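You operate a simulated robot arm through the tools that you are given. There is no shell and no other tool.

You are at the controls of a simulated robot arm. One attempt, no reset.

JOB
Dose the tube on the grey stand with 1 blue and 3 yellow strokes, then rack it.
Fine: park both spouts; the tube goes into the free hole. Set down upright: rinse tube.
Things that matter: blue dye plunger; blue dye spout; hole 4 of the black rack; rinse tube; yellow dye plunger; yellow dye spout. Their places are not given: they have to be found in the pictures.

It is judged by the outcome, as a careful person would: the job done as asked, and still so three seconds after it is handed in. It fails if anything else is knocked over, pushed out of place, dropped, spilled or broken.

ROBOT AND FRAMES
A 6-joint arm with a two-finger parallel gripper, fixed in place. Base frame: the origin is at the foot of the arm, x ahead of it, y to its left, z up. Units: mm, degrees, N and s.
With the tool pointing down near the work surface it reaches from about 140 to 580 mm from the base axis. Its first joint turns from -66.0 to 66.0 degrees. Payload 2.1 kg.
The tool frame sits at the grasp point between the pads (the TCP): z along the fingers, y along the line on which they close. The tips reach 30 mm beyond it. Largest opening 94 mm; finger width 28, thickness 10; the body of the gripper, 50 by 96 mm, starts 55 mm behind the TCP.
Orientation is told as [roll, pitch, yaw] about the base's x, y, z axes, in that order, counted from this pose: with the fingers straight down and closing along the base's y, the tool's x points along the base's -x, its y along +y and its z along -z.

CONTROLS
- The arm moves only by the tool drive_tool. Its argument "increments" is a list that holds one entry, the list of rows, each a list of 6 numbers: the shift along the tool's x, y, z in units of 400 mm (1.0 is 400 mm), then the turn, a rotation vector about the tool's x, y, z in units of 180 degrees (1.0 is 180 degrees). In form: [[[tx, ty, tz, wx, wy, wz], ...]]. A call has 1 to 20 rows; each row is the pose to reach, as a shift and turn from the pose commanded when the call began, along the tool's axes at that moment. "jaw" is the closure, from 0 (fully open) to 1 (shut), set as the call begins (left out, the last holds). A call with a number of a shift or a turn outside -1 to 1 is refused whole. A row lasts 0.2 s, in which the tool goes at most 50 mm and 8.6 degrees; a call with a longer step from one row to the next is refused whole, and so is a gripper value outside its range. Where a pose cannot be reached the arm comes as near as it can. A force on the tool above 70 N (or 10 N above the force at the start of the call, whichever is more), or a blocked arm, ends the call early, and 0.2 s more pass. The fingers move at their own pace (about 72 mm/s each) and stop on an object; they squeeze with about 22 N. The grip force told is the motor's: it shows also when the fingers shut on nothing. Time passes only in rows, and 0.2 s behind the last, so rows that repeat a pose let the fingers close. It gives the time, the measured TCP pose, the force on the tool (base axes), the opening and the grip force at its end, in the units of the frame above (readings bear some noise), with the torque about the TCP (base axes, N m) and any sound that the robot's microphone picked up.
- Cameras (640 x 400 px; columns grow to the right, rows downward): "scene" is fixed at [46.9, -360.6, 500]; the picture's right is [0.86, -0.52, 0.00], its down [-0.21, -0.35, -0.91] and it looks along [0.47, 0.78, -0.41] (base axes); focal length 312 px, centre (320, 200). "wrist" rides on the gripper at [76, 14, -103] in the tool frame; the picture's right is [-0.18, 0.98, 0.00], its down [-0.75, -0.14, -0.64] and it looks along [-0.63, -0.12, 0.77] (tool axes); focal length 243 px, centre (320, 200).
- capture(camera): a new picture of that camera. The clock stands still meanwhile.
- measure_at(camera, pixels): for up to 12 pixels [column, row] of the newest picture of that camera ("zoom" is the newest enlarged one), the place [x, y, z] in the base frame of the surface seen there, good to about 2 mm. The clock stands still meanwhile.
- zoom(camera, box): a new picture of the part [left, top, right, bottom] of that camera's present view, enlarged. The clock stands still meanwhile.
- sign_off(): hands the job in; it is judged then, once.

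Unless the task says otherwise, let go and move clear before handing in.

The tools are called after "Emit:" by a JSON object that holds its "method" and its "body". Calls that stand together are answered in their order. drive_tool: Moves the arm, as the interface text tells. Its arguments: {"type":"object","properties":{"increments":{"type":"array","items":{"type":"array","items":{"type":"array","items":{"type":"number"}}}},"jaw":{"type":"number"}},"required":["increments"]} The other tools are called the same way: capture (camera) takes a picture; measure_at (camera, pixels) gives the place of the surface under pixels of a picture; zoom (camera, box) takes an enlarged picture of a part of a camera's view; sign_off () hands the job in.

At the start:

```text
t: 0.0
tool_pos: [360.3, 107.4, 383.4]
tool_rot: [-0.1, -0.1, 0.0]
wrist_force: [0.0, -0.3, 0.4]
ft_torque: [0.03, 0.0, 0.0]
width: 94.2
gripper_force: 0.0
```

scene: 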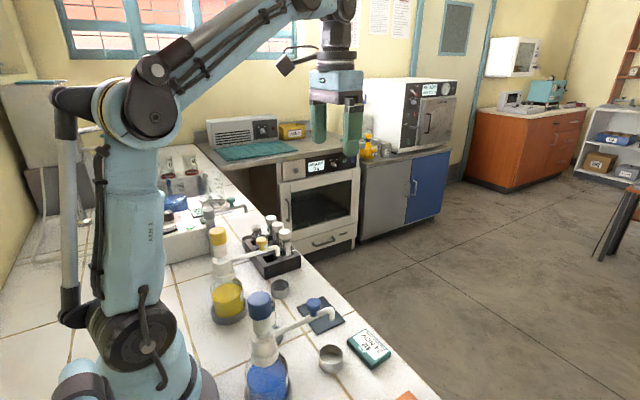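
wrist: 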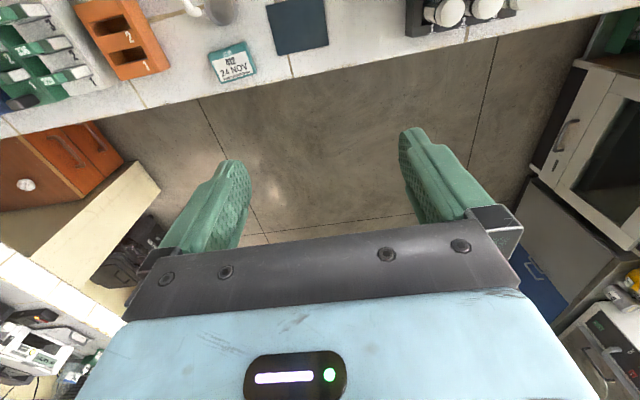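

The scene shows a yellow dispenser (plunger near 217,237) and a blue dispenser (near 260,305), a black rack near (272,250), and grey cups near (280,288) and (331,357). I'll zoom in to identify the items before moving.

Emit:
{"method": "zoom", "body": {"camera": "scene", "box": [180, 190, 420, 400]}}

Emit:
{"method": "zoom", "body": {"camera": "scene", "box": [200, 200, 320, 290]}}

Emit:
{"method": "zoom", "body": {"camera": "wrist", "box": [0, 0, 640, 120]}}

```text
1.90 times, centred on (300, 295) of scene
```

zoom: 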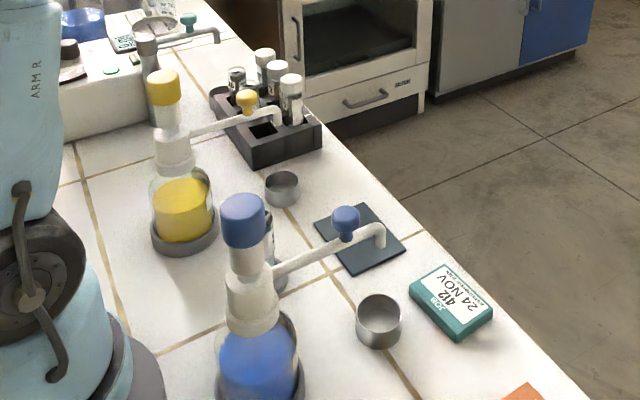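

```text
4.44 times, centred on (260, 245) of scene
```

zoom: 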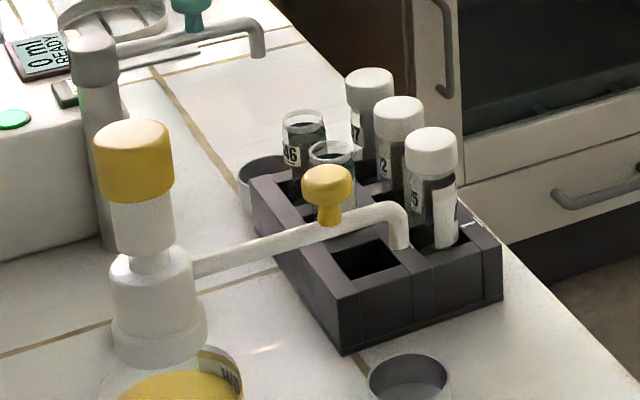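

```text
1.00 times, centred on (320, 60) of wrist (not enlarged: the box is as wide or as high as the picture)
```

zoom: 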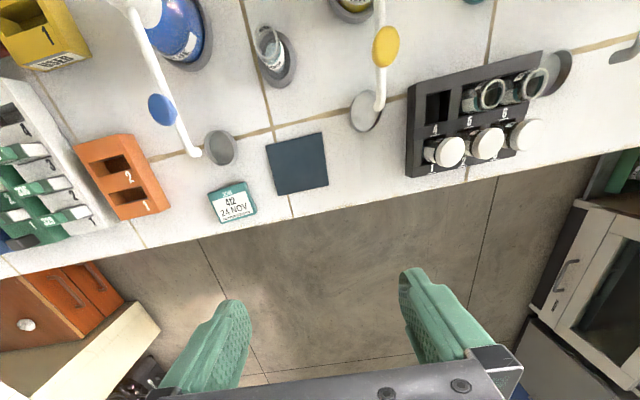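

The wrist zoom shows everything from above: the open tube on a grey stand near (270,45), blue knob (162,108), yellow knob (385,45), and the rack with its free hole 4 at (437,105). I'll zoom in closer and measure these.

Emit:
{"method": "measure_at", "body": {"camera": "zoom", "pixels": [[270, 35], [275, 72], [162, 108], [196, 153], [220, 148], [385, 45], [378, 106], [363, 112], [437, 105], [297, 165], [450, 150], [185, 35]]}}

Emit:
{"method": "zoom", "body": {"camera": "wrist", "box": [80, 0, 400, 20]}}

```text
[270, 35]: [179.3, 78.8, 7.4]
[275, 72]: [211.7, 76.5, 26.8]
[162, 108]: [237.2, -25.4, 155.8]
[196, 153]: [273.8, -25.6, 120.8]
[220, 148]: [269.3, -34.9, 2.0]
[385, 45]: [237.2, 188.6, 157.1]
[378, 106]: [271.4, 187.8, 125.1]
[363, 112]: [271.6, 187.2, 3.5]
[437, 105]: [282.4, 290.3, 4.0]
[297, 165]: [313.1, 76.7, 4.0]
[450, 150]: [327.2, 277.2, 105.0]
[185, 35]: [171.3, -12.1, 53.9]
```

```text
2.00 times, centred on (240, 10) of wrist
```

zoom: 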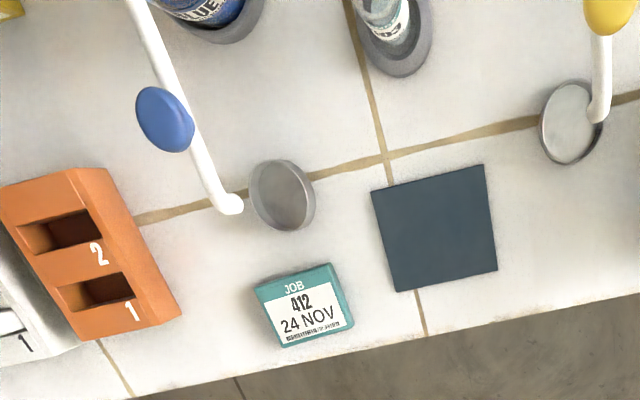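

Blue spout tip is near (274,-26,121) and yellow near (271,188,125). The tube on the grey stand is around (200,77). I'll zoom in on each item for precise geometry.

Emit:
{"method": "zoom", "body": {"camera": "wrist", "box": [180, -140, 340, -40]}}

Emit:
{"method": "zoom", "body": {"camera": "scene", "box": [200, 280, 360, 400]}}

Emit:
{"method": "zoom", "body": {"camera": "scene", "box": [190, 215, 300, 325]}}

```text
refused: -140 is not a number from 0 to 400
```

```text
3.33 times, centred on (280, 340) of scene
```

zoom: 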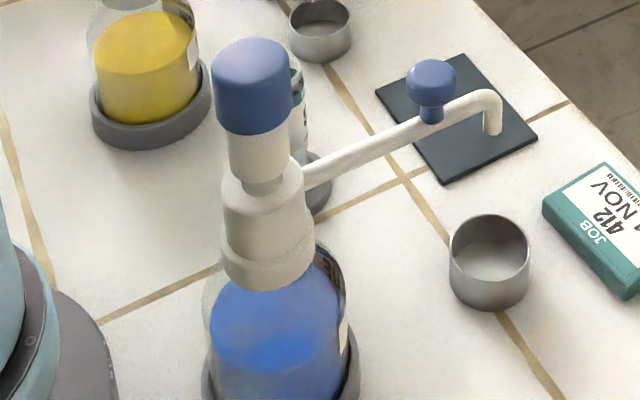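

```text
3.64 times, centred on (245, 270) of scene
```

zoom: 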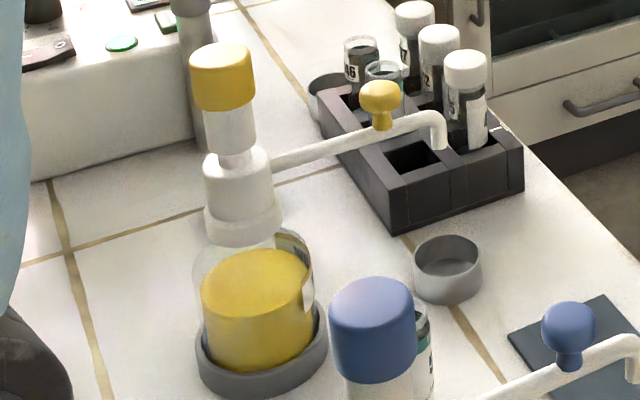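

Both spouts and knobs are clear here. I'll measure the yellow unit in this zoom, then the blue one.

Emit:
{"method": "measure_at", "body": {"camera": "zoom", "pixels": [[222, 50], [200, 60], [245, 55], [222, 100], [232, 135], [237, 160], [378, 88], [381, 105], [440, 143], [447, 240], [418, 262], [480, 258]]}}

Emit:
{"method": "measure_at", "body": {"camera": "scene", "pixels": [[260, 295], [250, 300], [270, 298], [260, 318], [265, 345], [312, 300], [314, 308], [333, 318], [332, 344], [322, 356], [342, 356], [331, 373]]}}

```text
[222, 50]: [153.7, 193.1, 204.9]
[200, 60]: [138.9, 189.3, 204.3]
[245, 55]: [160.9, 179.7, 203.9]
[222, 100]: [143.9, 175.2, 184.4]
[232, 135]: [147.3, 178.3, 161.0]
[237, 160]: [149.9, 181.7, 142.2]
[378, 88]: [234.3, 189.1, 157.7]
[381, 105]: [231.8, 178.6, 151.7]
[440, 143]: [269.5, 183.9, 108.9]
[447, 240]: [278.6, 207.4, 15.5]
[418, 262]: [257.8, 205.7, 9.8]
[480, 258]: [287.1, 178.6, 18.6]
```

```text
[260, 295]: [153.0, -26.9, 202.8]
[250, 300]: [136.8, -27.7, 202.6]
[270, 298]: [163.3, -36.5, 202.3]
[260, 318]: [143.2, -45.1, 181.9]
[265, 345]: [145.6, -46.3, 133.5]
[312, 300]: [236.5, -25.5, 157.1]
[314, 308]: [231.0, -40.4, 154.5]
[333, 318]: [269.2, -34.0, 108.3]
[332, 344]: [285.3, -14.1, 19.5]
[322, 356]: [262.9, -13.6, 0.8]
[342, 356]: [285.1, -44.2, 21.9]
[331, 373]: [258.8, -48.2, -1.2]
```

Both plunger caps top out at about z=204, near (150,-30) and (150,186). Both spouts point along +x over their cups. I'll move above the tube at about (200,78) for a closer look.

Emit:
{"method": "drive_tool", "body": {"increments": [[[0.08, -0.0145, 0.0265, 0, 0, 0], [0.16, -0.029, 0.053, 0, 0, 0], [0.24, -0.0435, 0.0795, 0, 0, 0], [0.32, -0.058, 0.106, 0, 0, 0], [0.4, -0.0725, 0.1325, 0, 0, 0], [0.4, -0.0725, 0.1325, 0, 0, 0]]], "jaw": 0.5}}

Emit:
{"method": "capture", "body": {"camera": "wrist"}}

Emit:
{"method": "capture", "body": {"camera": "scene"}}

```text
t: 1.4
tool_pos: [199.6, 77.7, 330.6]
tool_rot: [0.1, 0.0, -0.1]
wrist_force: [-0.5, 0.1, -0.1]
ft_torque: [0.0, 0.05, 0.0]
width: 46.9
gripper_force: 0.0
```

```text
taken
```

wrist: 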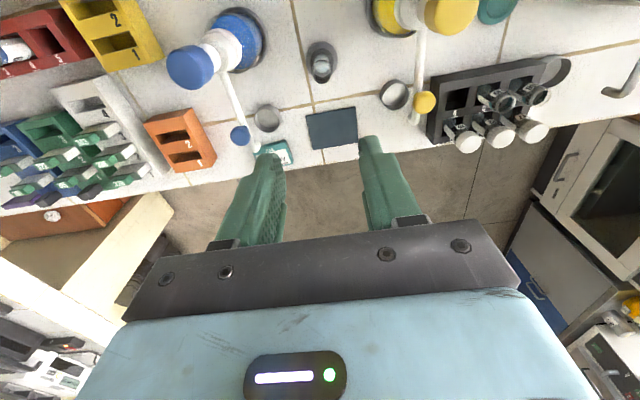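

```text
taken
```

scene: 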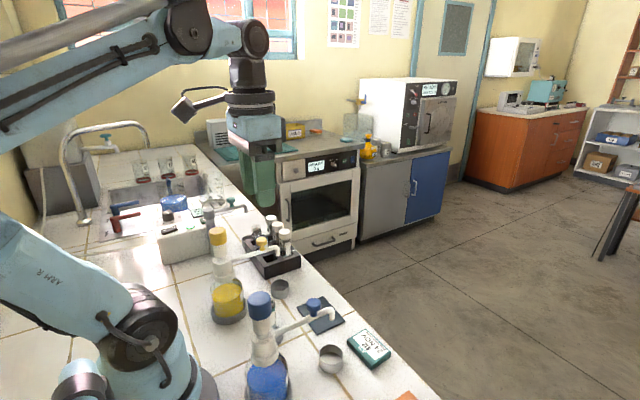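

The tube sits at (320,62) in the wrist view, between the dispensers, and the rack is at (495,100). I'll zoom into both.

Emit:
{"method": "zoom", "body": {"camera": "wrist", "box": [270, 20, 370, 100]}}

Emit:
{"method": "measure_at", "body": {"camera": "wrist", "pixels": [[320, 62], [320, 47], [320, 80], [308, 62], [334, 62], [188, 65], [450, 15], [241, 136], [424, 102], [457, 98], [267, 118], [394, 95]]}}

Emit:
{"method": "zoom", "body": {"camera": "wrist", "box": [420, 50, 560, 160]}}

```text
5.00 times, centred on (320, 60) of wrist
```

zoom: 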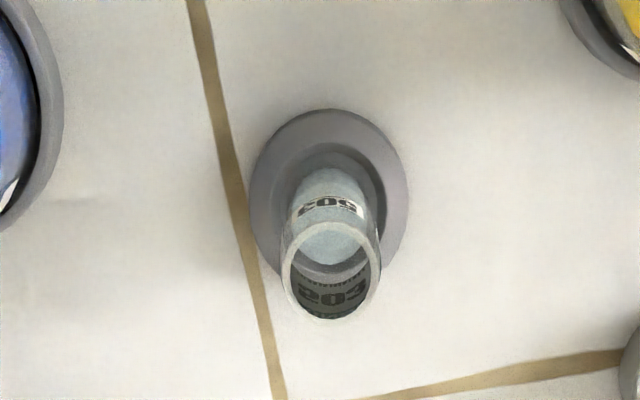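

```text
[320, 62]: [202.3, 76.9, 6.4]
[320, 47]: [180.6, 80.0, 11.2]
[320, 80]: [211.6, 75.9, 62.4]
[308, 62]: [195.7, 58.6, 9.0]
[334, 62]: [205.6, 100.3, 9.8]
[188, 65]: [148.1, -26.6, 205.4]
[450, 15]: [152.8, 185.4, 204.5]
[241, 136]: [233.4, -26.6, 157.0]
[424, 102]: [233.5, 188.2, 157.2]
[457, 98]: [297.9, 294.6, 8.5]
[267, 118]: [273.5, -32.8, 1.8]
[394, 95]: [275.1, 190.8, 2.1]
```

```text
3.64 times, centred on (490, 105) of wrist
```

zoom: 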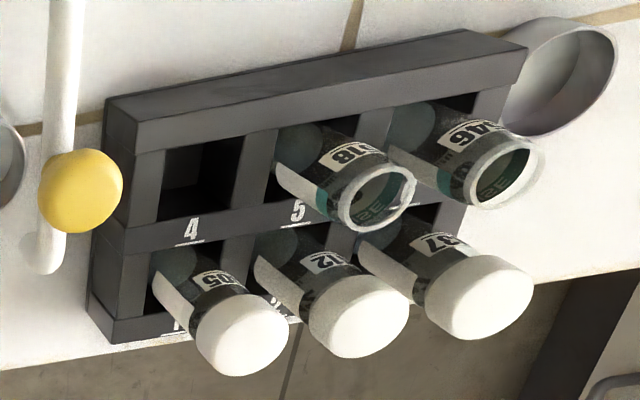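

This zoom shows hole 4 empty at (200,180) beside the tubes in 5 and 1. I'll measure the hole edges and the neighbouring tubes.

Emit:
{"method": "measure_at", "body": {"camera": "zoom", "pixels": [[112, 105], [455, 35], [115, 325], [160, 152], [242, 137], [157, 222], [232, 210], [200, 143], [195, 228], [240, 170], [150, 190], [127, 225]]}}

Emit:
{"method": "measure_at", "body": {"camera": "zoom", "pixels": [[345, 205], [413, 185], [378, 170], [375, 232], [470, 185], [537, 155], [232, 320], [290, 320], [195, 345], [255, 300], [350, 310], [480, 290]]}}

```text
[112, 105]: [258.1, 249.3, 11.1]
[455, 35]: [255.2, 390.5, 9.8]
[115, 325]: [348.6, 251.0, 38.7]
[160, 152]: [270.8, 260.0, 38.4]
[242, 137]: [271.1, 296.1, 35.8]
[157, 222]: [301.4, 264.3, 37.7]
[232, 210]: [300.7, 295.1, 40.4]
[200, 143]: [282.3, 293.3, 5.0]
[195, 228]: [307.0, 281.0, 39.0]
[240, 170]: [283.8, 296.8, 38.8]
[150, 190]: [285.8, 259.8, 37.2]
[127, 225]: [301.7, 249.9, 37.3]
```

```text
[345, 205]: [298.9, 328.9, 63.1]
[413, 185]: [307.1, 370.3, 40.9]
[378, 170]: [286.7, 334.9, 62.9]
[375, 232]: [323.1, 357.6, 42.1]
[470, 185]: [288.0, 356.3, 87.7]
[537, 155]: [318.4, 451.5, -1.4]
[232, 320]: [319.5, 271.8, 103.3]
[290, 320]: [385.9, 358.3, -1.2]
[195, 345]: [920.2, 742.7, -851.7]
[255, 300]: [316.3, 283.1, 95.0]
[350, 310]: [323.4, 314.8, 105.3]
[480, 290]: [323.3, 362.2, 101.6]
```

The rack is aligned with the base axes (x 255–349, y 249–391) and hole 4 is centred near (284,278). Next I'll measure the rim and base of the tube on the stand.

Emit:
{"method": "zoom", "body": {"camera": "wrist", "box": [290, 40, 350, 90]}}

```text
8.00 times, centred on (320, 65) of wrist
```

zoom: 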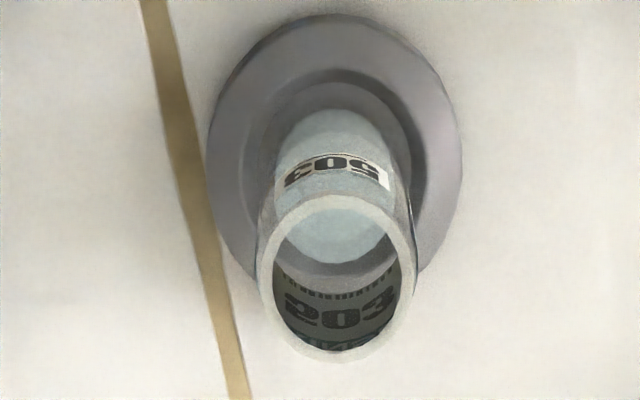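

Emit:
{"method": "measure_at", "body": {"camera": "zoom", "pixels": [[335, 203], [266, 275], [409, 275], [345, 357], [335, 300], [335, 170], [335, 120], [225, 140], [452, 140], [335, 25], [300, 345], [400, 230]]}}

```text
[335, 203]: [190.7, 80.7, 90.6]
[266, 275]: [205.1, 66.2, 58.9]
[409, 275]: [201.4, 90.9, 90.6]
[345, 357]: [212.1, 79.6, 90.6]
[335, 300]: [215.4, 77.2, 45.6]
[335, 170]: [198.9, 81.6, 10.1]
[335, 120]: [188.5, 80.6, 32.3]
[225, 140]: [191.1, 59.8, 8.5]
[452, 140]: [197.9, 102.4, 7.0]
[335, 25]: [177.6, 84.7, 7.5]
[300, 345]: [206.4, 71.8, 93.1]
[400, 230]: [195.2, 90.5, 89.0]
```

The tube (labelled 203) has its rim at z≈91 with centre ≈(202,79) and is about 25 mm wide. Next are the exact centres of both plunger caps and knobs.

Emit:
{"method": "zoom", "body": {"camera": "wrist", "box": [150, 20, 290, 160]}}

Emit:
{"method": "measure_at", "body": {"camera": "wrist", "pixels": [[168, 67], [209, 65], [188, 48], [188, 87], [231, 137], [250, 135], [240, 126], [240, 146], [256, 150], [230, 90], [240, 110], [250, 143]]}}

Emit:
{"method": "measure_at", "body": {"camera": "wrist", "pixels": [[428, 12], [473, 12], [450, 3], [450, 32], [414, 103], [434, 102], [424, 92], [424, 112], [414, 122], [420, 50], [416, 70], [450, 20]]}}

```text
2.86 times, centred on (220, 90) of wrist
```

zoom: 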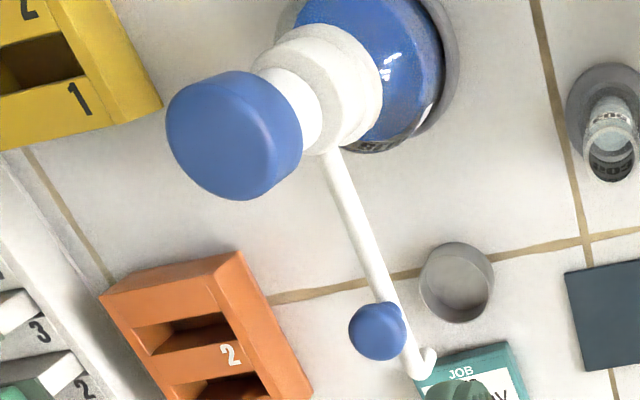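

```text
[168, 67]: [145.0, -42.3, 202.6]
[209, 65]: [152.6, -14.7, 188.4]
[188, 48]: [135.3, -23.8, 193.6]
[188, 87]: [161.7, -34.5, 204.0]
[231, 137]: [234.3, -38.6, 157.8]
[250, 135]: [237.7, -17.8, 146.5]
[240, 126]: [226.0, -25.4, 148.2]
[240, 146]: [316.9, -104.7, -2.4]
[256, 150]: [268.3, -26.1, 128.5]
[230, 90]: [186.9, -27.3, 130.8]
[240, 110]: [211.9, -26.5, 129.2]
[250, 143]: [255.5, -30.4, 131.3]
```

```text
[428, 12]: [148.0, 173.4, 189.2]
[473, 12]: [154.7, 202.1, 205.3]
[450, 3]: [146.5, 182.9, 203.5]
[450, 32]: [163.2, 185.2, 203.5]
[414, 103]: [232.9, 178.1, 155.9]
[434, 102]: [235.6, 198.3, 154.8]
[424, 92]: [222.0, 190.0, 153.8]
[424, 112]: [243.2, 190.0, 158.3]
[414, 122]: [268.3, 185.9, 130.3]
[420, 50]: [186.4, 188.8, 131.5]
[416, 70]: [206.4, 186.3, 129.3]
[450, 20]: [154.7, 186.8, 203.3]
```

Blue axis ≈(150,-28) with its knob at ≈(234.5,-28, z 146–158). Yellow axis ≈(150,187.5) with its knob at ≈(234,188). From the blue axis the tube lies 64° round at about 120 mm, which matches the spout length. I'll move above the blue knob.

Emit:
{"method": "drive_tool", "body": {"increments": [[[-0.029, -0.088, 0, 0, 0, 0], [-0.058, -0.176, 0, 0, 0, 0], [-0.08725, -0.26425, 0, 0, 0, 0], [-0.08725, -0.26425, 0.084, 0, 0, 0], [-0.08725, -0.26425, 0.168, 0, 0, 0], [-0.08725, -0.26425, 0.2515, 0, 0, 0], [-0.08725, -0.26425, 0.2515, 0, 0, 0]]], "jaw": 0.55}}

Emit:
{"method": "capture", "body": {"camera": "scene"}}

Emit:
{"method": "capture", "body": {"camera": "wrist"}}

```text
t: 3.0
tool_pos: [234.8, -26.3, 229.3]
tool_rot: [0.1, -0.1, -0.1]
wrist_force: [1.0, -0.9, 0.1]
ft_torque: [-0.03, 0.01, 0.02]
width: 42.2
gripper_force: 0.0
```

```text
taken
```

scene: 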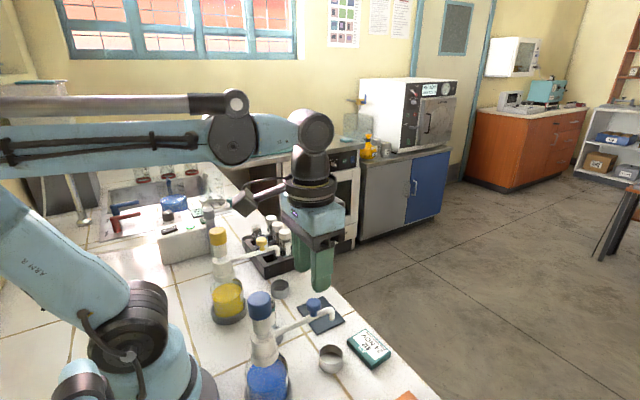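

```text
taken
```

wrist: 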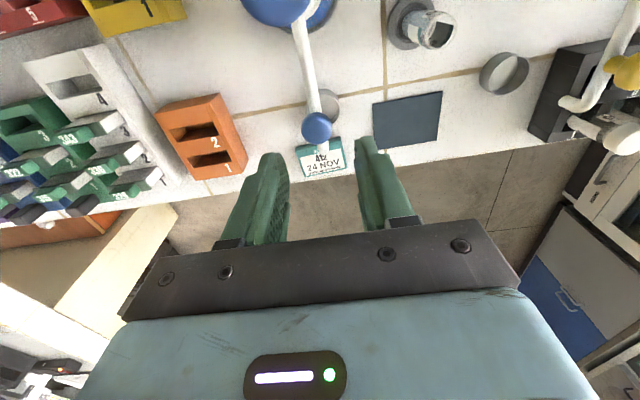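

The gripper is above the blue knob, which shows at (318,127) in the wrist view between the fingers. I'll check its position before descending.

Emit:
{"method": "measure_at", "body": {"camera": "wrist", "pixels": [[318, 127], [303, 128], [332, 128], [318, 114], [318, 141], [301, 60], [293, 30], [308, 95], [272, 160], [362, 140], [420, 30], [500, 75]]}}

```text
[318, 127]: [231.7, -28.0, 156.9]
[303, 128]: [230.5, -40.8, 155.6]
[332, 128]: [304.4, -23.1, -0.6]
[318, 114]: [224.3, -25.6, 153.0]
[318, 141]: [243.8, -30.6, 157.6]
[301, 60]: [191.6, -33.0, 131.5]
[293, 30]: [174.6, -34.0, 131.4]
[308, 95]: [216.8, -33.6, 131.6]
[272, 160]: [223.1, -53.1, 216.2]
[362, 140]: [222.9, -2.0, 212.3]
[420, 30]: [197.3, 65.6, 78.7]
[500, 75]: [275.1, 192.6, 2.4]
```

The knob is centred at about (234,-29.5) and the fingers straddle it from y=-53 to -2. I'll descend so the tips reach about z=132.

Emit:
{"method": "drive_tool", "body": {"increments": [[[0, 0, 0.042, 0, 0, 0], [0, 0, 0.084, 0, 0, 0], [0, 0, 0.126, 0, 0, 0], [0, 0, 0.1675, 0, 0, 0], [0, 0, 0.1675, 0, 0, 0]]]}}

Emit:
{"method": "zoom", "body": {"camera": "scene", "box": [240, 240, 400, 380]}}

Emit:
{"method": "capture", "body": {"camera": "wrist"}}

```text
t: 4.2
tool_pos: [235.7, -27.6, 162.8]
tool_rot: [0.0, -0.2, -0.1]
wrist_force: [0.6, -0.6, -0.6]
ft_torque: [0.01, 0.01, -0.01]
width: 42.4
gripper_force: 0.0
```

```text
2.86 times, centred on (320, 310) of scene
```

zoom: 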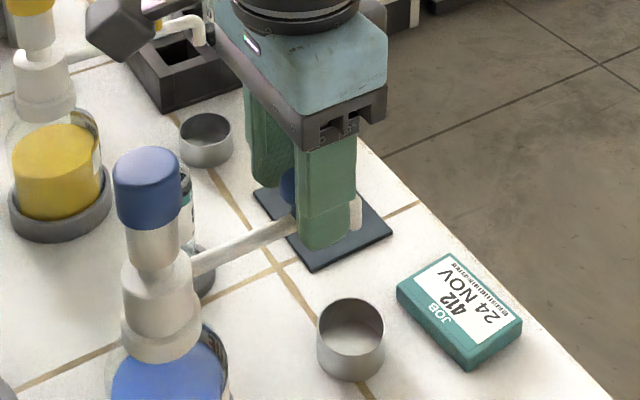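

```text
taken
```

wrist: 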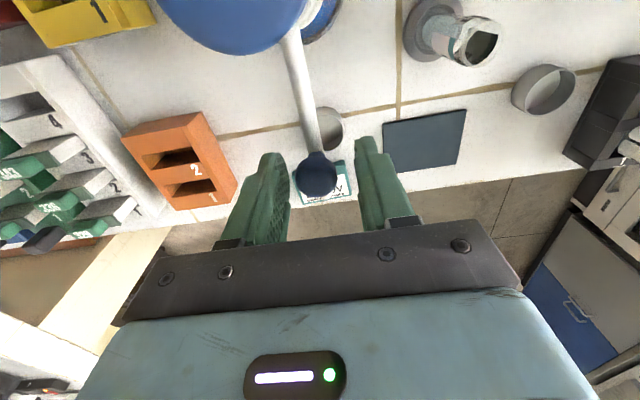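

The knob sits between the fingers at (316,173) in the wrist view. I'll close on it.

Emit:
{"method": "drive_tool", "body": {"increments": [[[0, 0, 0, 0, 0, 0], [0, 0, 0, 0, 0, 0], [0, 0, 0, 0, 0, 0]]], "jaw": 1.0}}

Emit:
{"method": "capture", "body": {"camera": "wrist"}}

```text
t: 5.0
tool_pos: [236.2, -27.4, 163.4]
tool_rot: [0.1, -0.3, -0.1]
wrist_force: [1.8, 0.1, -5.2]
ft_torque: [0.01, 0.05, -0.08]
width: 22.9
gripper_force: 45.0
```

```text
taken
```

wrist: 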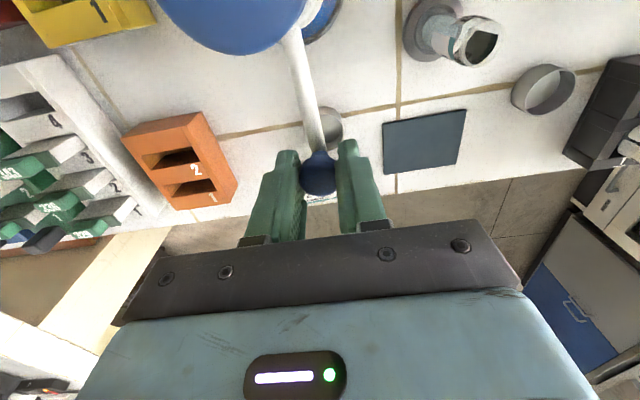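

The knob is held (width 22.9, grip 45). I'll swing the blue spout 64° counter-clockwise about its axis so the tip comes over the tube.

Emit:
{"method": "drive_tool", "body": {"increments": [[[0.000684, 0.01709, 0, 0, 0, -0.02548], [0.002732, 0.03407, 0, 0, 0, -0.05095], [0.006132, 0.05083, 0, 0, 0, -0.07643], [0.010861, 0.06727, 0, 0, 0, -0.10191], [0.016888, 0.08327, 0, 0, 0, -0.12738], [0.024175, 0.09874, 0, 0, 0, -0.15286], [0.032678, 0.11359, 0, 0, 0, -0.17833], [0.04234, 0.1277, 0, 0, 0, -0.20381], [0.053098, 0.141, 0, 0, 0, -0.22928], [0.064884, 0.15339, 0, 0, 0, -0.25476], [0.077623, 0.1648, 0, 0, 0, -0.28024], [0.091235, 0.17516, 0, 0, 0, -0.30572], [0.10563, 0.18439, 0, 0, 0, -0.33119], [0.12072, 0.19244, 0, 0, 0, -0.35667], [0.12072, 0.19244, 0, 0, 0, -0.35667]]]}}

Emit:
{"method": "capture", "body": {"camera": "wrist"}}

Emit:
{"method": "zoom", "body": {"camera": "scene", "box": [200, 220, 360, 380]}}

```text
t: 8.2
tool_pos: [186.7, 48.7, 162.2]
tool_rot: [-0.2, 0.3, 64.2]
wrist_force: [-11.9, -23.2, 15.8]
ft_torque: [-0.38, 0.25, -0.03]
width: 23.4
gripper_force: 44.9
```

```text
taken
```

wrist: 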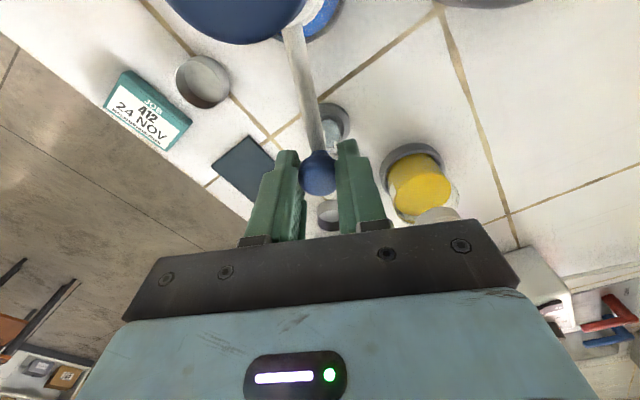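

```text
2.50 times, centred on (280, 300) of scene
```

zoom: 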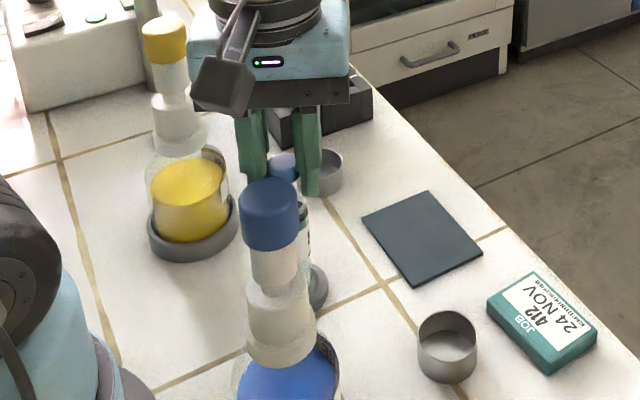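

The spout has swung to 64.2°, with about 26 N of radial strain. I'll open the jaw, rise clear, and look at the alignment.

Emit:
{"method": "drive_tool", "body": {"increments": [[[0, 0, 0, 0, 0, 0], [0, 0, 0, 0, 0, 0], [0, 0, -0.04, 0, 0, 0], [0, 0, -0.12, 0, 0, 0], [0, 0, -0.22, 0, 0, 0], [0, 0, -0.3, 0, 0, 0], [0, 0, -0.3, 0, 0, 0]]], "jaw": 0.55}}

Emit:
{"method": "capture", "body": {"camera": "wrist"}}

Emit:
{"method": "zoom", "body": {"camera": "scene", "box": [200, 220, 360, 380]}}

```text
t: 9.8
tool_pos: [187.1, 46.6, 281.5]
tool_rot: [-0.2, 0.0, 64.1]
wrist_force: [0.3, 0.3, -0.3]
ft_torque: [0.0, 0.05, -0.01]
width: 42.4
gripper_force: 0.0
```

```text
taken
```

wrist: 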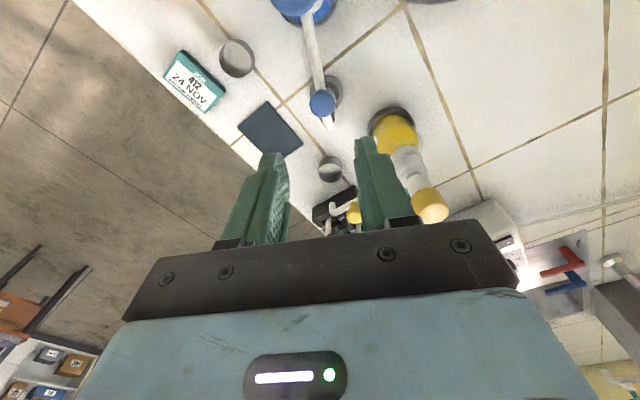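

```text
2.50 times, centred on (280, 300) of scene
```

zoom: 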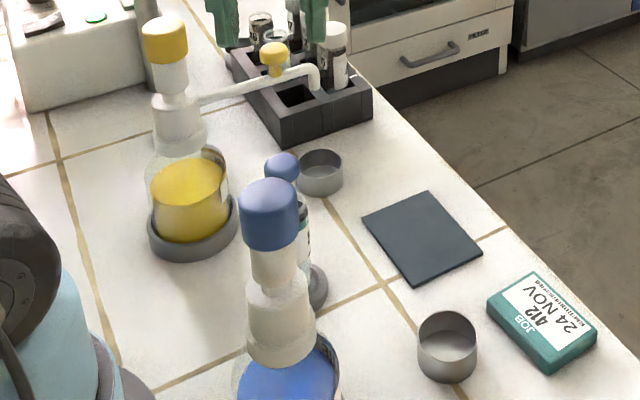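

The blue knob is now at (321,103) and the spout tip at (329,125), near the tube. I'll zoom in to check the tip against the tube.

Emit:
{"method": "zoom", "body": {"camera": "wrist", "box": [280, 70, 370, 150]}}

```text
5.00 times, centred on (325, 110) of wrist
```

zoom: 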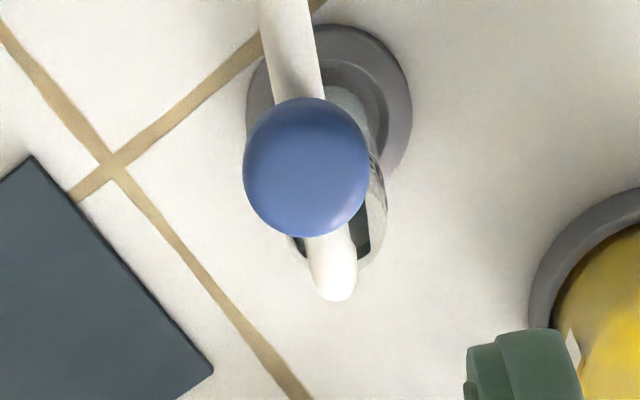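

Emit:
{"method": "measure_at", "body": {"camera": "zoom", "pixels": [[305, 165], [250, 165], [365, 165], [333, 275], [333, 292], [285, 40], [295, 75], [376, 230], [300, 245], [318, 245], [350, 245], [370, 175]]}}

```text
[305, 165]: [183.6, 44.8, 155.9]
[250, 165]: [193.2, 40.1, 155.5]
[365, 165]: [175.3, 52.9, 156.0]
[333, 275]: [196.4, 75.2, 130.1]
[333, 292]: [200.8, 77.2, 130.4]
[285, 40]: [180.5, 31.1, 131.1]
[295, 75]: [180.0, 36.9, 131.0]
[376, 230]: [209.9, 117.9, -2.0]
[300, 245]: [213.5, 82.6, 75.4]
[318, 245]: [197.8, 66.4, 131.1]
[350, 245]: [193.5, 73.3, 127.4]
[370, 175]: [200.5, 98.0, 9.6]
```

The spout now points at ≈65°, with the outlet near (201,80), directly over the tube centre (202,79.5). I'll close the fingers and move over the blue plunger cap at (150,-28).

Emit:
{"method": "drive_tool", "body": {"increments": [[[0.07, 0, 0, 0, 0, 0], [0.14, 0, 0, 0, 0, 0], [0.2123, 0, 0, 0, 0, 0], [0.2123, 0, 0.045, 0, 0, 0], [0.2123, 0, 0.0925, 0, 0, 0], [0.2123, 0, 0.0925, 0, 0, 0]]], "jaw": 1.0}}

Emit:
{"method": "capture", "body": {"camera": "wrist"}}

Emit:
{"method": "zoom", "body": {"camera": "scene", "box": [200, 200, 360, 380]}}

```text
t: 11.2
tool_pos: [152.3, -28.3, 244.8]
tool_rot: [-0.1, 0.0, 64.1]
wrist_force: [-0.1, 0.8, -0.7]
ft_torque: [0.01, 0.02, 0.0]
width: 0.1
gripper_force: 22.1
```

```text
taken
```

wrist: 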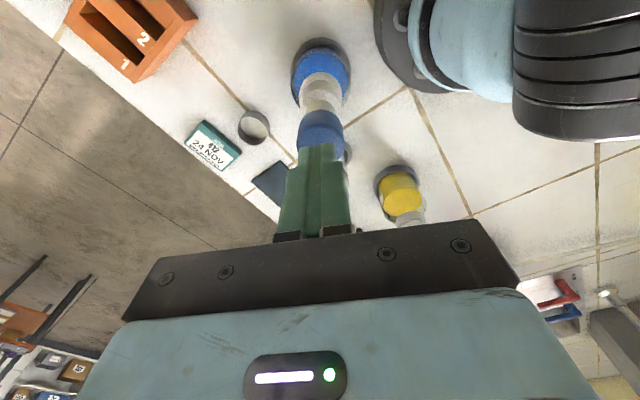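

```text
2.22 times, centred on (280, 290) of scene
```

zoom: 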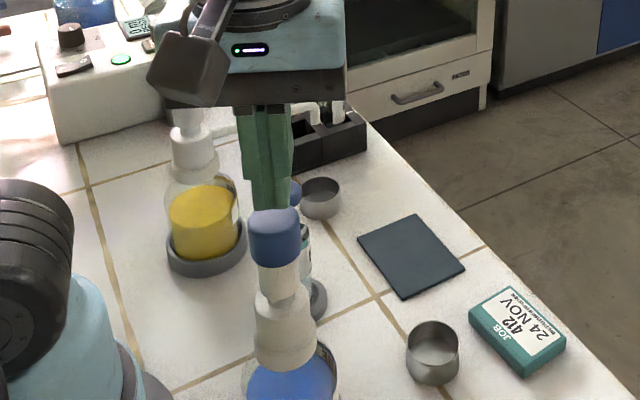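

The closed fingertips are at z≈215 over the cap, which tops at about 204. I'll descend slowly until I touch it, watching the force.

Emit:
{"method": "drive_tool", "body": {"increments": [[[0, 0, 0.01, 0, 0, 0], [0, 0, 0.02, 0, 0, 0], [0, 0, 0.025, 0, 0, 0], [0, 0, 0.03, 0, 0, 0], [0, 0, 0.035, 0, 0, 0], [0, 0, 0.04, 0, 0, 0]]]}}

```text
t: 12.6
tool_pos: [150.3, -26.9, 229.8]
tool_rot: [0.0, 0.0, 64.1]
wrist_force: [-0.8, -1.3, 3.0]
ft_torque: [-0.05, 0.07, 0.0]
width: 0.0
gripper_force: 22.1
```

Light contact at z 229.8 (3 N). I'll keep pressing in 2 mm steps as one continuous stroke.

Emit:
{"method": "drive_tool", "body": {"increments": [[[0, 0, 0.005, 0, 0, 0], [0, 0, 0.01, 0, 0, 0], [0, 0, 0.015, 0, 0, 0], [0, 0, 0.02, 0, 0, 0]]]}}

Emit:
{"method": "zoom", "body": {"camera": "scene", "box": [200, 200, 360, 380]}}

```text
t: 13.6
tool_pos: [150.7, -27.3, 221.5]
tool_rot: [-0.2, -0.1, 64.1]
wrist_force: [0.8, 3.5, 6.1]
ft_torque: [-0.01, -0.01, 0.0]
width: 0.1
gripper_force: 21.4
heard: click
```

```text
2.22 times, centred on (280, 290) of scene
```

zoom: 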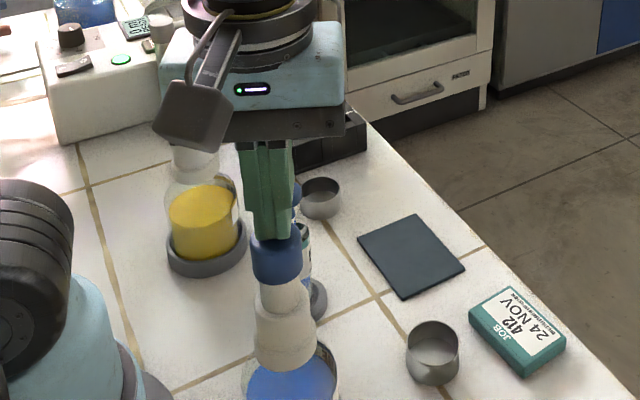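

A click came at about 12 mm depression with only 6 N, so the blue stroke appears to have registered. I'll lift off fully and check the tube.

Emit:
{"method": "drive_tool", "body": {"increments": [[[0, 0, -0.01, 0, 0, 0], [0, 0, -0.02, 0, 0, 0], [0, 0, -0.03, 0, 0, 0], [0, 0, -0.04, 0, 0, 0], [0, 0, -0.08, 0, 0, 0], [0, 0, -0.15, 0, 0, 0], [0, 0, -0.15, 0, 0, 0]]]}}

Emit:
{"method": "zoom", "body": {"camera": "scene", "box": [200, 200, 360, 380]}}

Emit:
{"method": "capture", "body": {"camera": "wrist"}}

```text
t: 15.2
tool_pos: [149.4, -25.2, 282.2]
tool_rot: [0.0, 0.0, 64.1]
wrist_force: [-0.1, -0.1, 0.7]
ft_torque: [0.02, -0.01, -0.01]
width: 0.1
gripper_force: 22.5
```

```text
2.22 times, centred on (280, 290) of scene
```

zoom: 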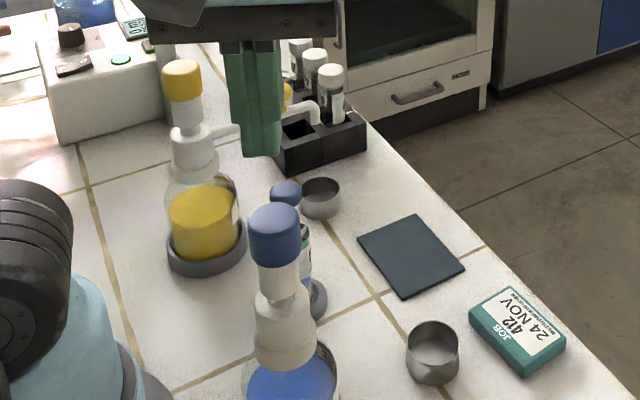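

```text
taken
```

wrist: 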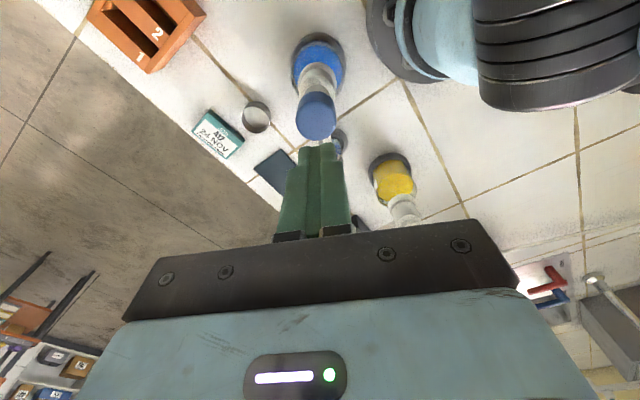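

Emit:
{"method": "zoom", "body": {"camera": "scene", "box": [250, 270, 310, 330]}}

```text
6.67 times, centred on (280, 300) of scene
```

zoom: 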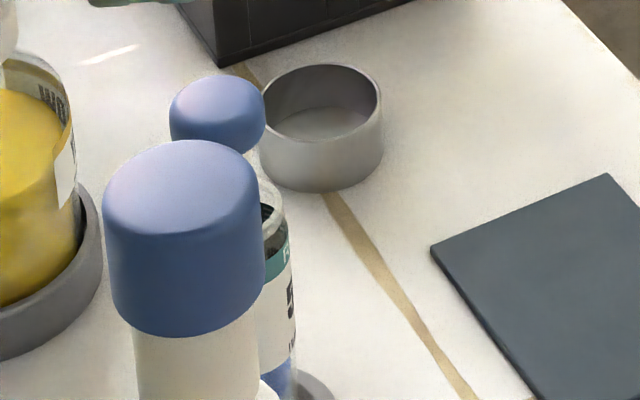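

Blue liquid is visible at the bottom of the tube (285,375 in the zoom), so the stroke landed. I'll go back to the blue knob to swing the spout to its park position.

Emit:
{"method": "drive_tool", "body": {"increments": [[[-0.0684, 0.001, 0, 0, 0, 0], [-0.1368, 0.002, 0, 0, 0, 0], [-0.2052, 0.0034, 0, 0, 0, 0], [-0.2052, 0.0034, 0.08, 0, 0, 0], [-0.2052, 0.0034, 0.16, 0, 0, 0], [-0.2052, 0.0034, 0.22, 0, 0, 0], [-0.2052, 0.0034, 0.22, 0, 0, 0]]], "jaw": 0.52}}

Emit:
{"method": "capture", "body": {"camera": "wrist"}}

```text
t: 16.8
tool_pos: [184.6, 47.4, 193.7]
tool_rot: [-0.1, 0.0, 64.1]
wrist_force: [0.2, 0.7, -0.1]
ft_torque: [0.01, 0.0, -0.02]
width: 45.0
gripper_force: 0.0
```

```text
taken
```

wrist: 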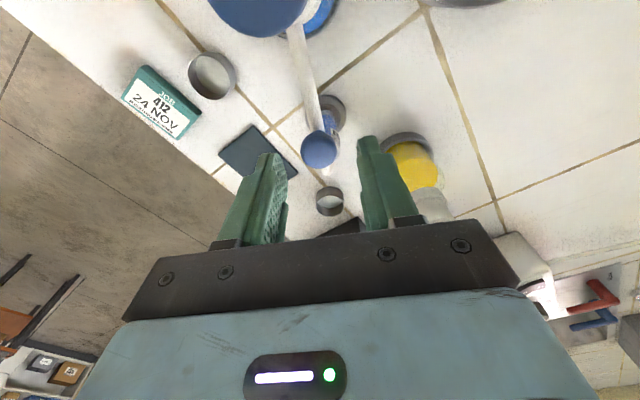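

The knob is centred at (320,148) between the fingers. I'll descend and grip.

Emit:
{"method": "drive_tool", "body": {"increments": [[[0, 0, 0.03, 0, 0, 0], [0, 0, 0.06, 0, 0, 0], [0, 0, 0.0775, 0, 0, 0], [0, 0, 0.0775, 0, 0, 0]]]}}

Emit:
{"method": "drive_tool", "body": {"increments": [[[0, 0, 0, 0, 0, 0], [0, 0, 0, 0, 0, 0], [0, 0, 0, 0, 0, 0]]], "jaw": 1.0}}

```text
t: 17.8
tool_pos: [184.7, 47.9, 162.4]
tool_rot: [-0.1, 0.0, 64.2]
wrist_force: [0.8, 0.7, -0.8]
ft_torque: [-0.02, -0.01, -0.01]
width: 45.4
gripper_force: 0.0
```

```text
t: 18.6
tool_pos: [184.6, 47.9, 162.7]
tool_rot: [-0.2, -0.1, 64.1]
wrist_force: [6.2, -1.9, -4.0]
ft_torque: [-0.05, -0.13, 0.09]
width: 23.3
gripper_force: 44.7
```

The knob is gripped. I'll swing the spout back 65.9° clockwise to its original direction over the blue cup.

Emit:
{"method": "drive_tool", "body": {"increments": [[[0.000168, -0.01741, 0, 0, 0, 0.02615], [0.001764, -0.03475, 0, 0, 0, 0.0523], [0.004778, -0.0519, 0, 0, 0, 0.07845], [0.009189, -0.06874, 0, 0, 0, 0.1046], [0.014967, -0.08517, 0, 0, 0, 0.13075], [0.022073, -0.10106, 0, 0, 0, 0.1569], [0.030459, -0.11632, 0, 0, 0, 0.18305], [0.04007, -0.13084, 0, 0, 0, 0.2092], [0.05084, -0.14452, 0, 0, 0, 0.23535], [0.062697, -0.15727, 0, 0, 0, 0.2615], [0.075559, -0.16901, 0, 0, 0, 0.28765], [0.089341, -0.17965, 0, 0, 0, 0.3138], [0.103949, -0.18912, 0, 0, 0, 0.33995], [0.119293, -0.19737, 0, 0, 0, 0.36611], [0.119293, -0.19737, 0, 0, 0, 0.36611]]]}}

Emit:
{"method": "zoom", "body": {"camera": "scene", "box": [220, 240, 380, 400]}}

```text
t: 21.8
tool_pos: [233.2, -29.9, 162.4]
tool_rot: [0.0, 0.0, -1.9]
wrist_force: [-16.2, -1.2, -24.5]
ft_torque: [-0.04, -0.14, -0.03]
width: 23.2
gripper_force: 45.3
```

```text
2.50 times, centred on (300, 320) of scene
```

zoom: 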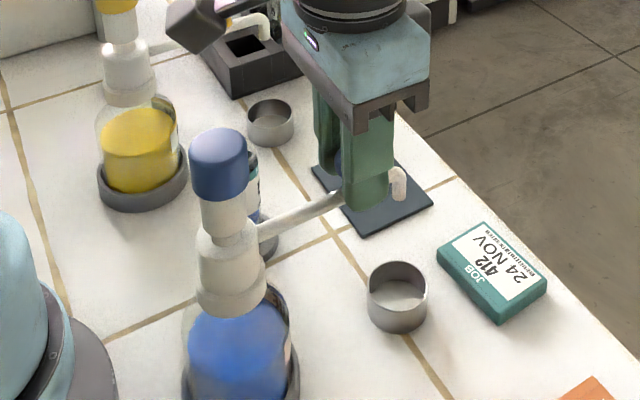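

The spout is back over its cup with modest strain. I'll release, rise, and verify the park position.

Emit:
{"method": "drive_tool", "body": {"increments": [[[0, 0, 0, 0, 0, 0], [0, 0, 0, 0, 0, 0], [0, 0, -0.04, 0, 0, 0], [0, 0, -0.12, 0, 0, 0], [0, 0, -0.22, 0, 0, 0], [0, 0, -0.32, 0, 0, 0], [0, 0, -0.42, 0, 0, 0.01], [0, 0, -0.42, 0, 0, 0.01]]], "jaw": 0.52}}

Emit:
{"method": "zoom", "body": {"camera": "scene", "box": [200, 240, 360, 400]}}

Emit:
{"method": "capture", "body": {"camera": "wrist"}}

```text
t: 23.6
tool_pos: [234.9, -27.9, 330.5]
tool_rot: [0.0, -0.1, -3.7]
wrist_force: [0.0, 0.0, 0.3]
ft_torque: [0.03, -0.01, 0.01]
width: 45.2
gripper_force: 0.0
```

```text
2.50 times, centred on (280, 320) of scene
```

zoom: 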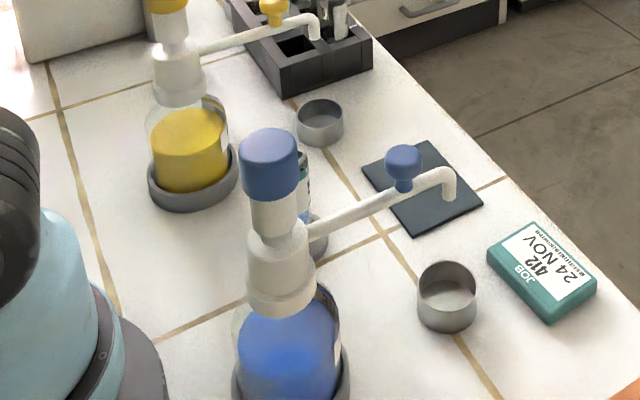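

```text
taken
```

wrist: 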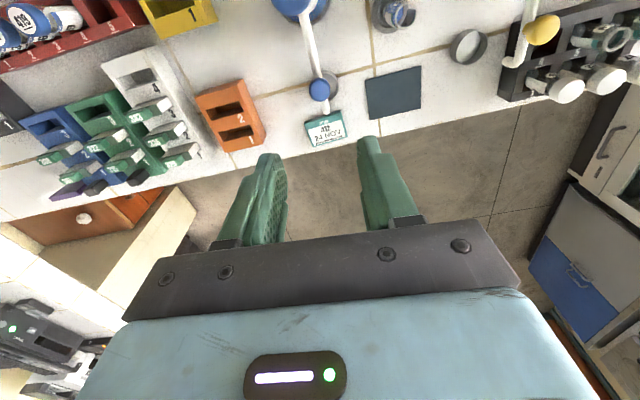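

The blue spout looks parked. I'll measure its line and tip against the cup.

Emit:
{"method": "zoom", "body": {"camera": "wrist", "box": [280, 20, 360, 120]}}

Emit:
{"method": "measure_at", "body": {"camera": "wrist", "pixels": [[319, 90], [310, 90], [328, 90], [305, 30], [310, 55], [326, 106]]}}

Emit:
{"method": "measure_at", "body": {"camera": "scene", "pixels": [[392, 297], [380, 295], [361, 302], [393, 315], [380, 305], [350, 314]]}}

```text
4.00 times, centred on (320, 70) of wrist
```

zoom: 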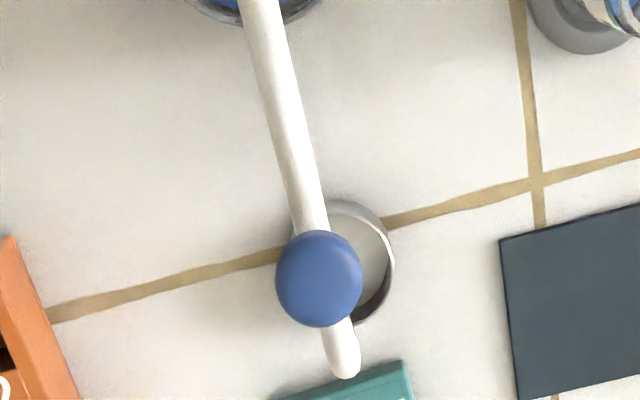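

```text
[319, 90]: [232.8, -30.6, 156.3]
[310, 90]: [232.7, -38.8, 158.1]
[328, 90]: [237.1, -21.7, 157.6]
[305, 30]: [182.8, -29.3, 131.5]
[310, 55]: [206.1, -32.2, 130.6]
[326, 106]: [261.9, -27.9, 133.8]
```

```text
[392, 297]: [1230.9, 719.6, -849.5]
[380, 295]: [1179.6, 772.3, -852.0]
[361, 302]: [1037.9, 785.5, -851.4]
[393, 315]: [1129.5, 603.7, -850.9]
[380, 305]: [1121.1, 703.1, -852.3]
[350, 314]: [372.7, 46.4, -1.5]
```

The blue spout is parked at angle 0 (knob at y≈-30). Next I'll go to the yellow knob at ≈(234.5,188), keeping high and then descending to just above it.

Emit:
{"method": "drive_tool", "body": {"increments": [[[0.00566, 0.09053, 0, 0, 0, -0.0032], [0.01133, 0.18106, 0, 0, 0, -0.0064], [0.01699, 0.27159, 0, 0, 0, -0.0096], [0.02265, 0.36212, 0, 0, 0, -0.0128], [0.02832, 0.45265, 0, 0, 0, -0.016], [0.03398, 0.54318, 0, 0, 0, -0.0194], [0.03398, 0.54318, 0.08, 0, 0, -0.0194], [0.03398, 0.54318, 0.16, 0, 0, -0.0194], [0.03398, 0.54318, 0.24, 0, 0, -0.0194], [0.03398, 0.54318, 0.32, 0, 0, -0.0194], [0.03398, 0.54318, 0.3425, 0, 0, -0.0194], [0.03398, 0.54318, 0.3425, 0, 0, -0.0194]]]}}

Emit:
{"method": "capture", "body": {"camera": "wrist"}}

Emit:
{"method": "zoom", "body": {"camera": "scene", "box": [190, 180, 330, 320]}}

```text
t: 26.2
tool_pos: [236.8, 187.7, 194.1]
tool_rot: [0.0, -0.1, -0.1]
wrist_force: [-0.5, -0.5, 0.0]
ft_torque: [0.02, 0.02, 0.0]
width: 45.4
gripper_force: 0.0
```

```text
taken
```

wrist: 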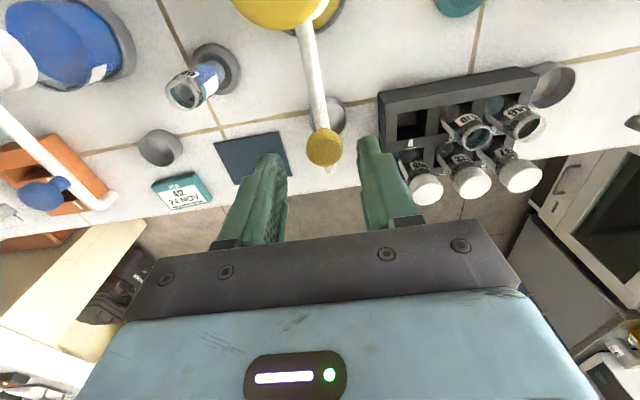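

```text
2.86 times, centred on (260, 250) of scene
```

zoom: 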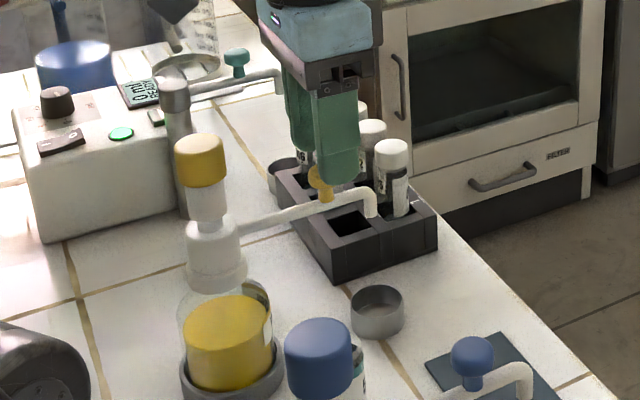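

The yellow knob is at (323,147) between the fingers, and the tube shows blue liquid at (207,75). I'll check the knob centre, then descend and grip.

Emit:
{"method": "measure_at", "body": {"camera": "wrist", "pixels": [[323, 147], [307, 148], [340, 147], [323, 132], [323, 163], [312, 90], [306, 60], [190, 75], [206, 72]]}}

Emit:
{"method": "drive_tool", "body": {"increments": [[[0, 0, 0.03, 0, 0, 0], [0, 0, 0.06, 0, 0, 0], [0, 0, 0.0775, 0, 0, 0], [0, 0, 0.0775, 0, 0, 0]]]}}

Emit:
{"method": "drive_tool", "body": {"increments": [[[0, 0, 0, 0, 0, 0], [0, 0, 0, 0, 0, 0], [0, 0, 0, 0, 0, 0]]], "jaw": 1.0}}

```text
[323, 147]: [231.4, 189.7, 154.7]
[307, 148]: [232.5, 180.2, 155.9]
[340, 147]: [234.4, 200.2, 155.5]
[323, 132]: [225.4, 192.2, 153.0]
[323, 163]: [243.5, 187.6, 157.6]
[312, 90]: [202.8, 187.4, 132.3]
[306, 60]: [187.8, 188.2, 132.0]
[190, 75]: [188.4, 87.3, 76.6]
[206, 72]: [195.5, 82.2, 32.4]
```

```text
t: 27.2
tool_pos: [235.1, 187.1, 162.0]
tool_rot: [0.0, -0.1, -0.1]
wrist_force: [-0.7, -0.4, -0.6]
ft_torque: [-0.03, 0.01, -0.03]
width: 45.3
gripper_force: 0.0
```

```text
t: 28.0
tool_pos: [235.9, 186.4, 162.0]
tool_rot: [0.0, -0.1, -0.1]
wrist_force: [1.1, 0.4, -2.5]
ft_torque: [0.01, -0.03, 0.05]
width: 23.2
gripper_force: 45.0
```

The yellow knob is gripped (width 23.2). I'll swing the yellow spout 63.6° clockwise onto the tube.

Emit:
{"method": "drive_tool", "body": {"increments": [[[0.000938, -0.016918, 0, 0, 0, 0.025238], [0.003212, -0.033708, 0, 0, 0, 0.050477], [0.006809, -0.050265, 0, 0, 0, 0.075715], [0.011706, -0.066485, 0, 0, 0, 0.100953], [0.017873, -0.082266, 0, 0, 0, 0.126192], [0.025269, -0.097509, 0, 0, 0, 0.15143], [0.033851, -0.112119, 0, 0, 0, 0.176667], [0.043563, -0.126005, 0, 0, 0, 0.201905], [0.054344, -0.139075, 0, 0, 0, 0.227143], [0.066126, -0.151251, 0, 0, 0, 0.252381], [0.078836, -0.162457, 0, 0, 0, 0.277619], [0.092394, -0.172621, 0, 0, 0, 0.302857], [0.10671, -0.181676, 0, 0, 0, 0.328095], [0.121702, -0.189571, 0, 0, 0, 0.353333], [0.121702, -0.189571, 0, 0, 0, 0.353333]]]}}

Emit:
{"method": "zoom", "body": {"camera": "scene", "box": [190, 200, 330, 340]}}

```text
t: 31.2
tool_pos: [186.8, 112.4, 162.1]
tool_rot: [0.1, -0.1, -63.7]
wrist_force: [5.2, -9.4, 16.8]
ft_torque: [0.11, 0.05, -0.07]
width: 23.2
gripper_force: 45.3
```

```text
2.86 times, centred on (260, 270) of scene
```

zoom: 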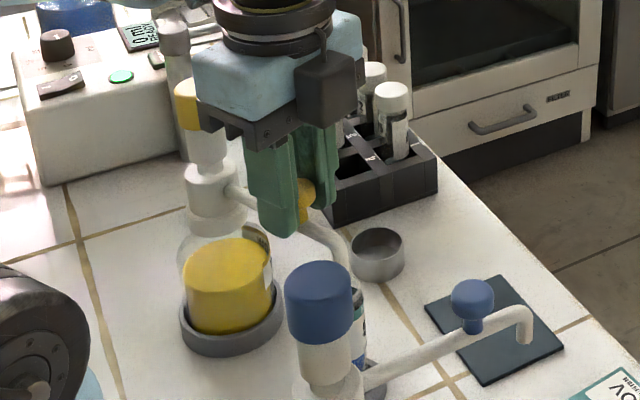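

The swing is complete at -63.7° with small forces. I'll release, rise, and check the tip against the tube.

Emit:
{"method": "drive_tool", "body": {"increments": [[[0, 0, 0, 0, 0, 0], [0, 0, 0, 0, 0, 0], [0, 0, -0.04, 0, 0, 0], [0, 0, -0.12, 0, 0, 0], [0, 0, -0.22, 0, 0, 0], [0, 0, -0.3, 0, 0, 0], [0, 0, -0.3, 0, 0, 0]]], "jaw": 0.52}}

Emit:
{"method": "capture", "body": {"camera": "wrist"}}

Emit:
{"method": "zoom", "body": {"camera": "scene", "box": [230, 240, 310, 320]}}

```text
t: 32.8
tool_pos: [186.1, 111.0, 281.0]
tool_rot: [0.1, -0.1, -63.6]
wrist_force: [-0.2, 0.8, -0.9]
ft_torque: [0.01, 0.0, -0.02]
width: 45.1
gripper_force: 0.0
```

```text
taken
```

wrist: 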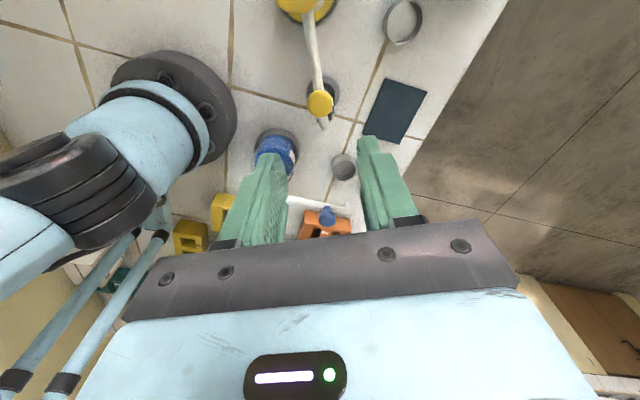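

```text
5.00 times, centred on (270, 280) of scene
```

zoom: 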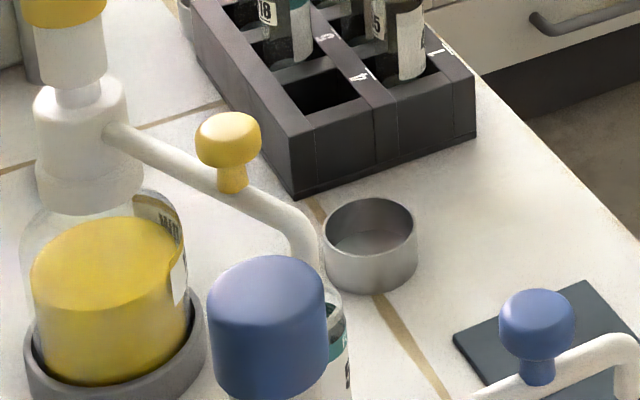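

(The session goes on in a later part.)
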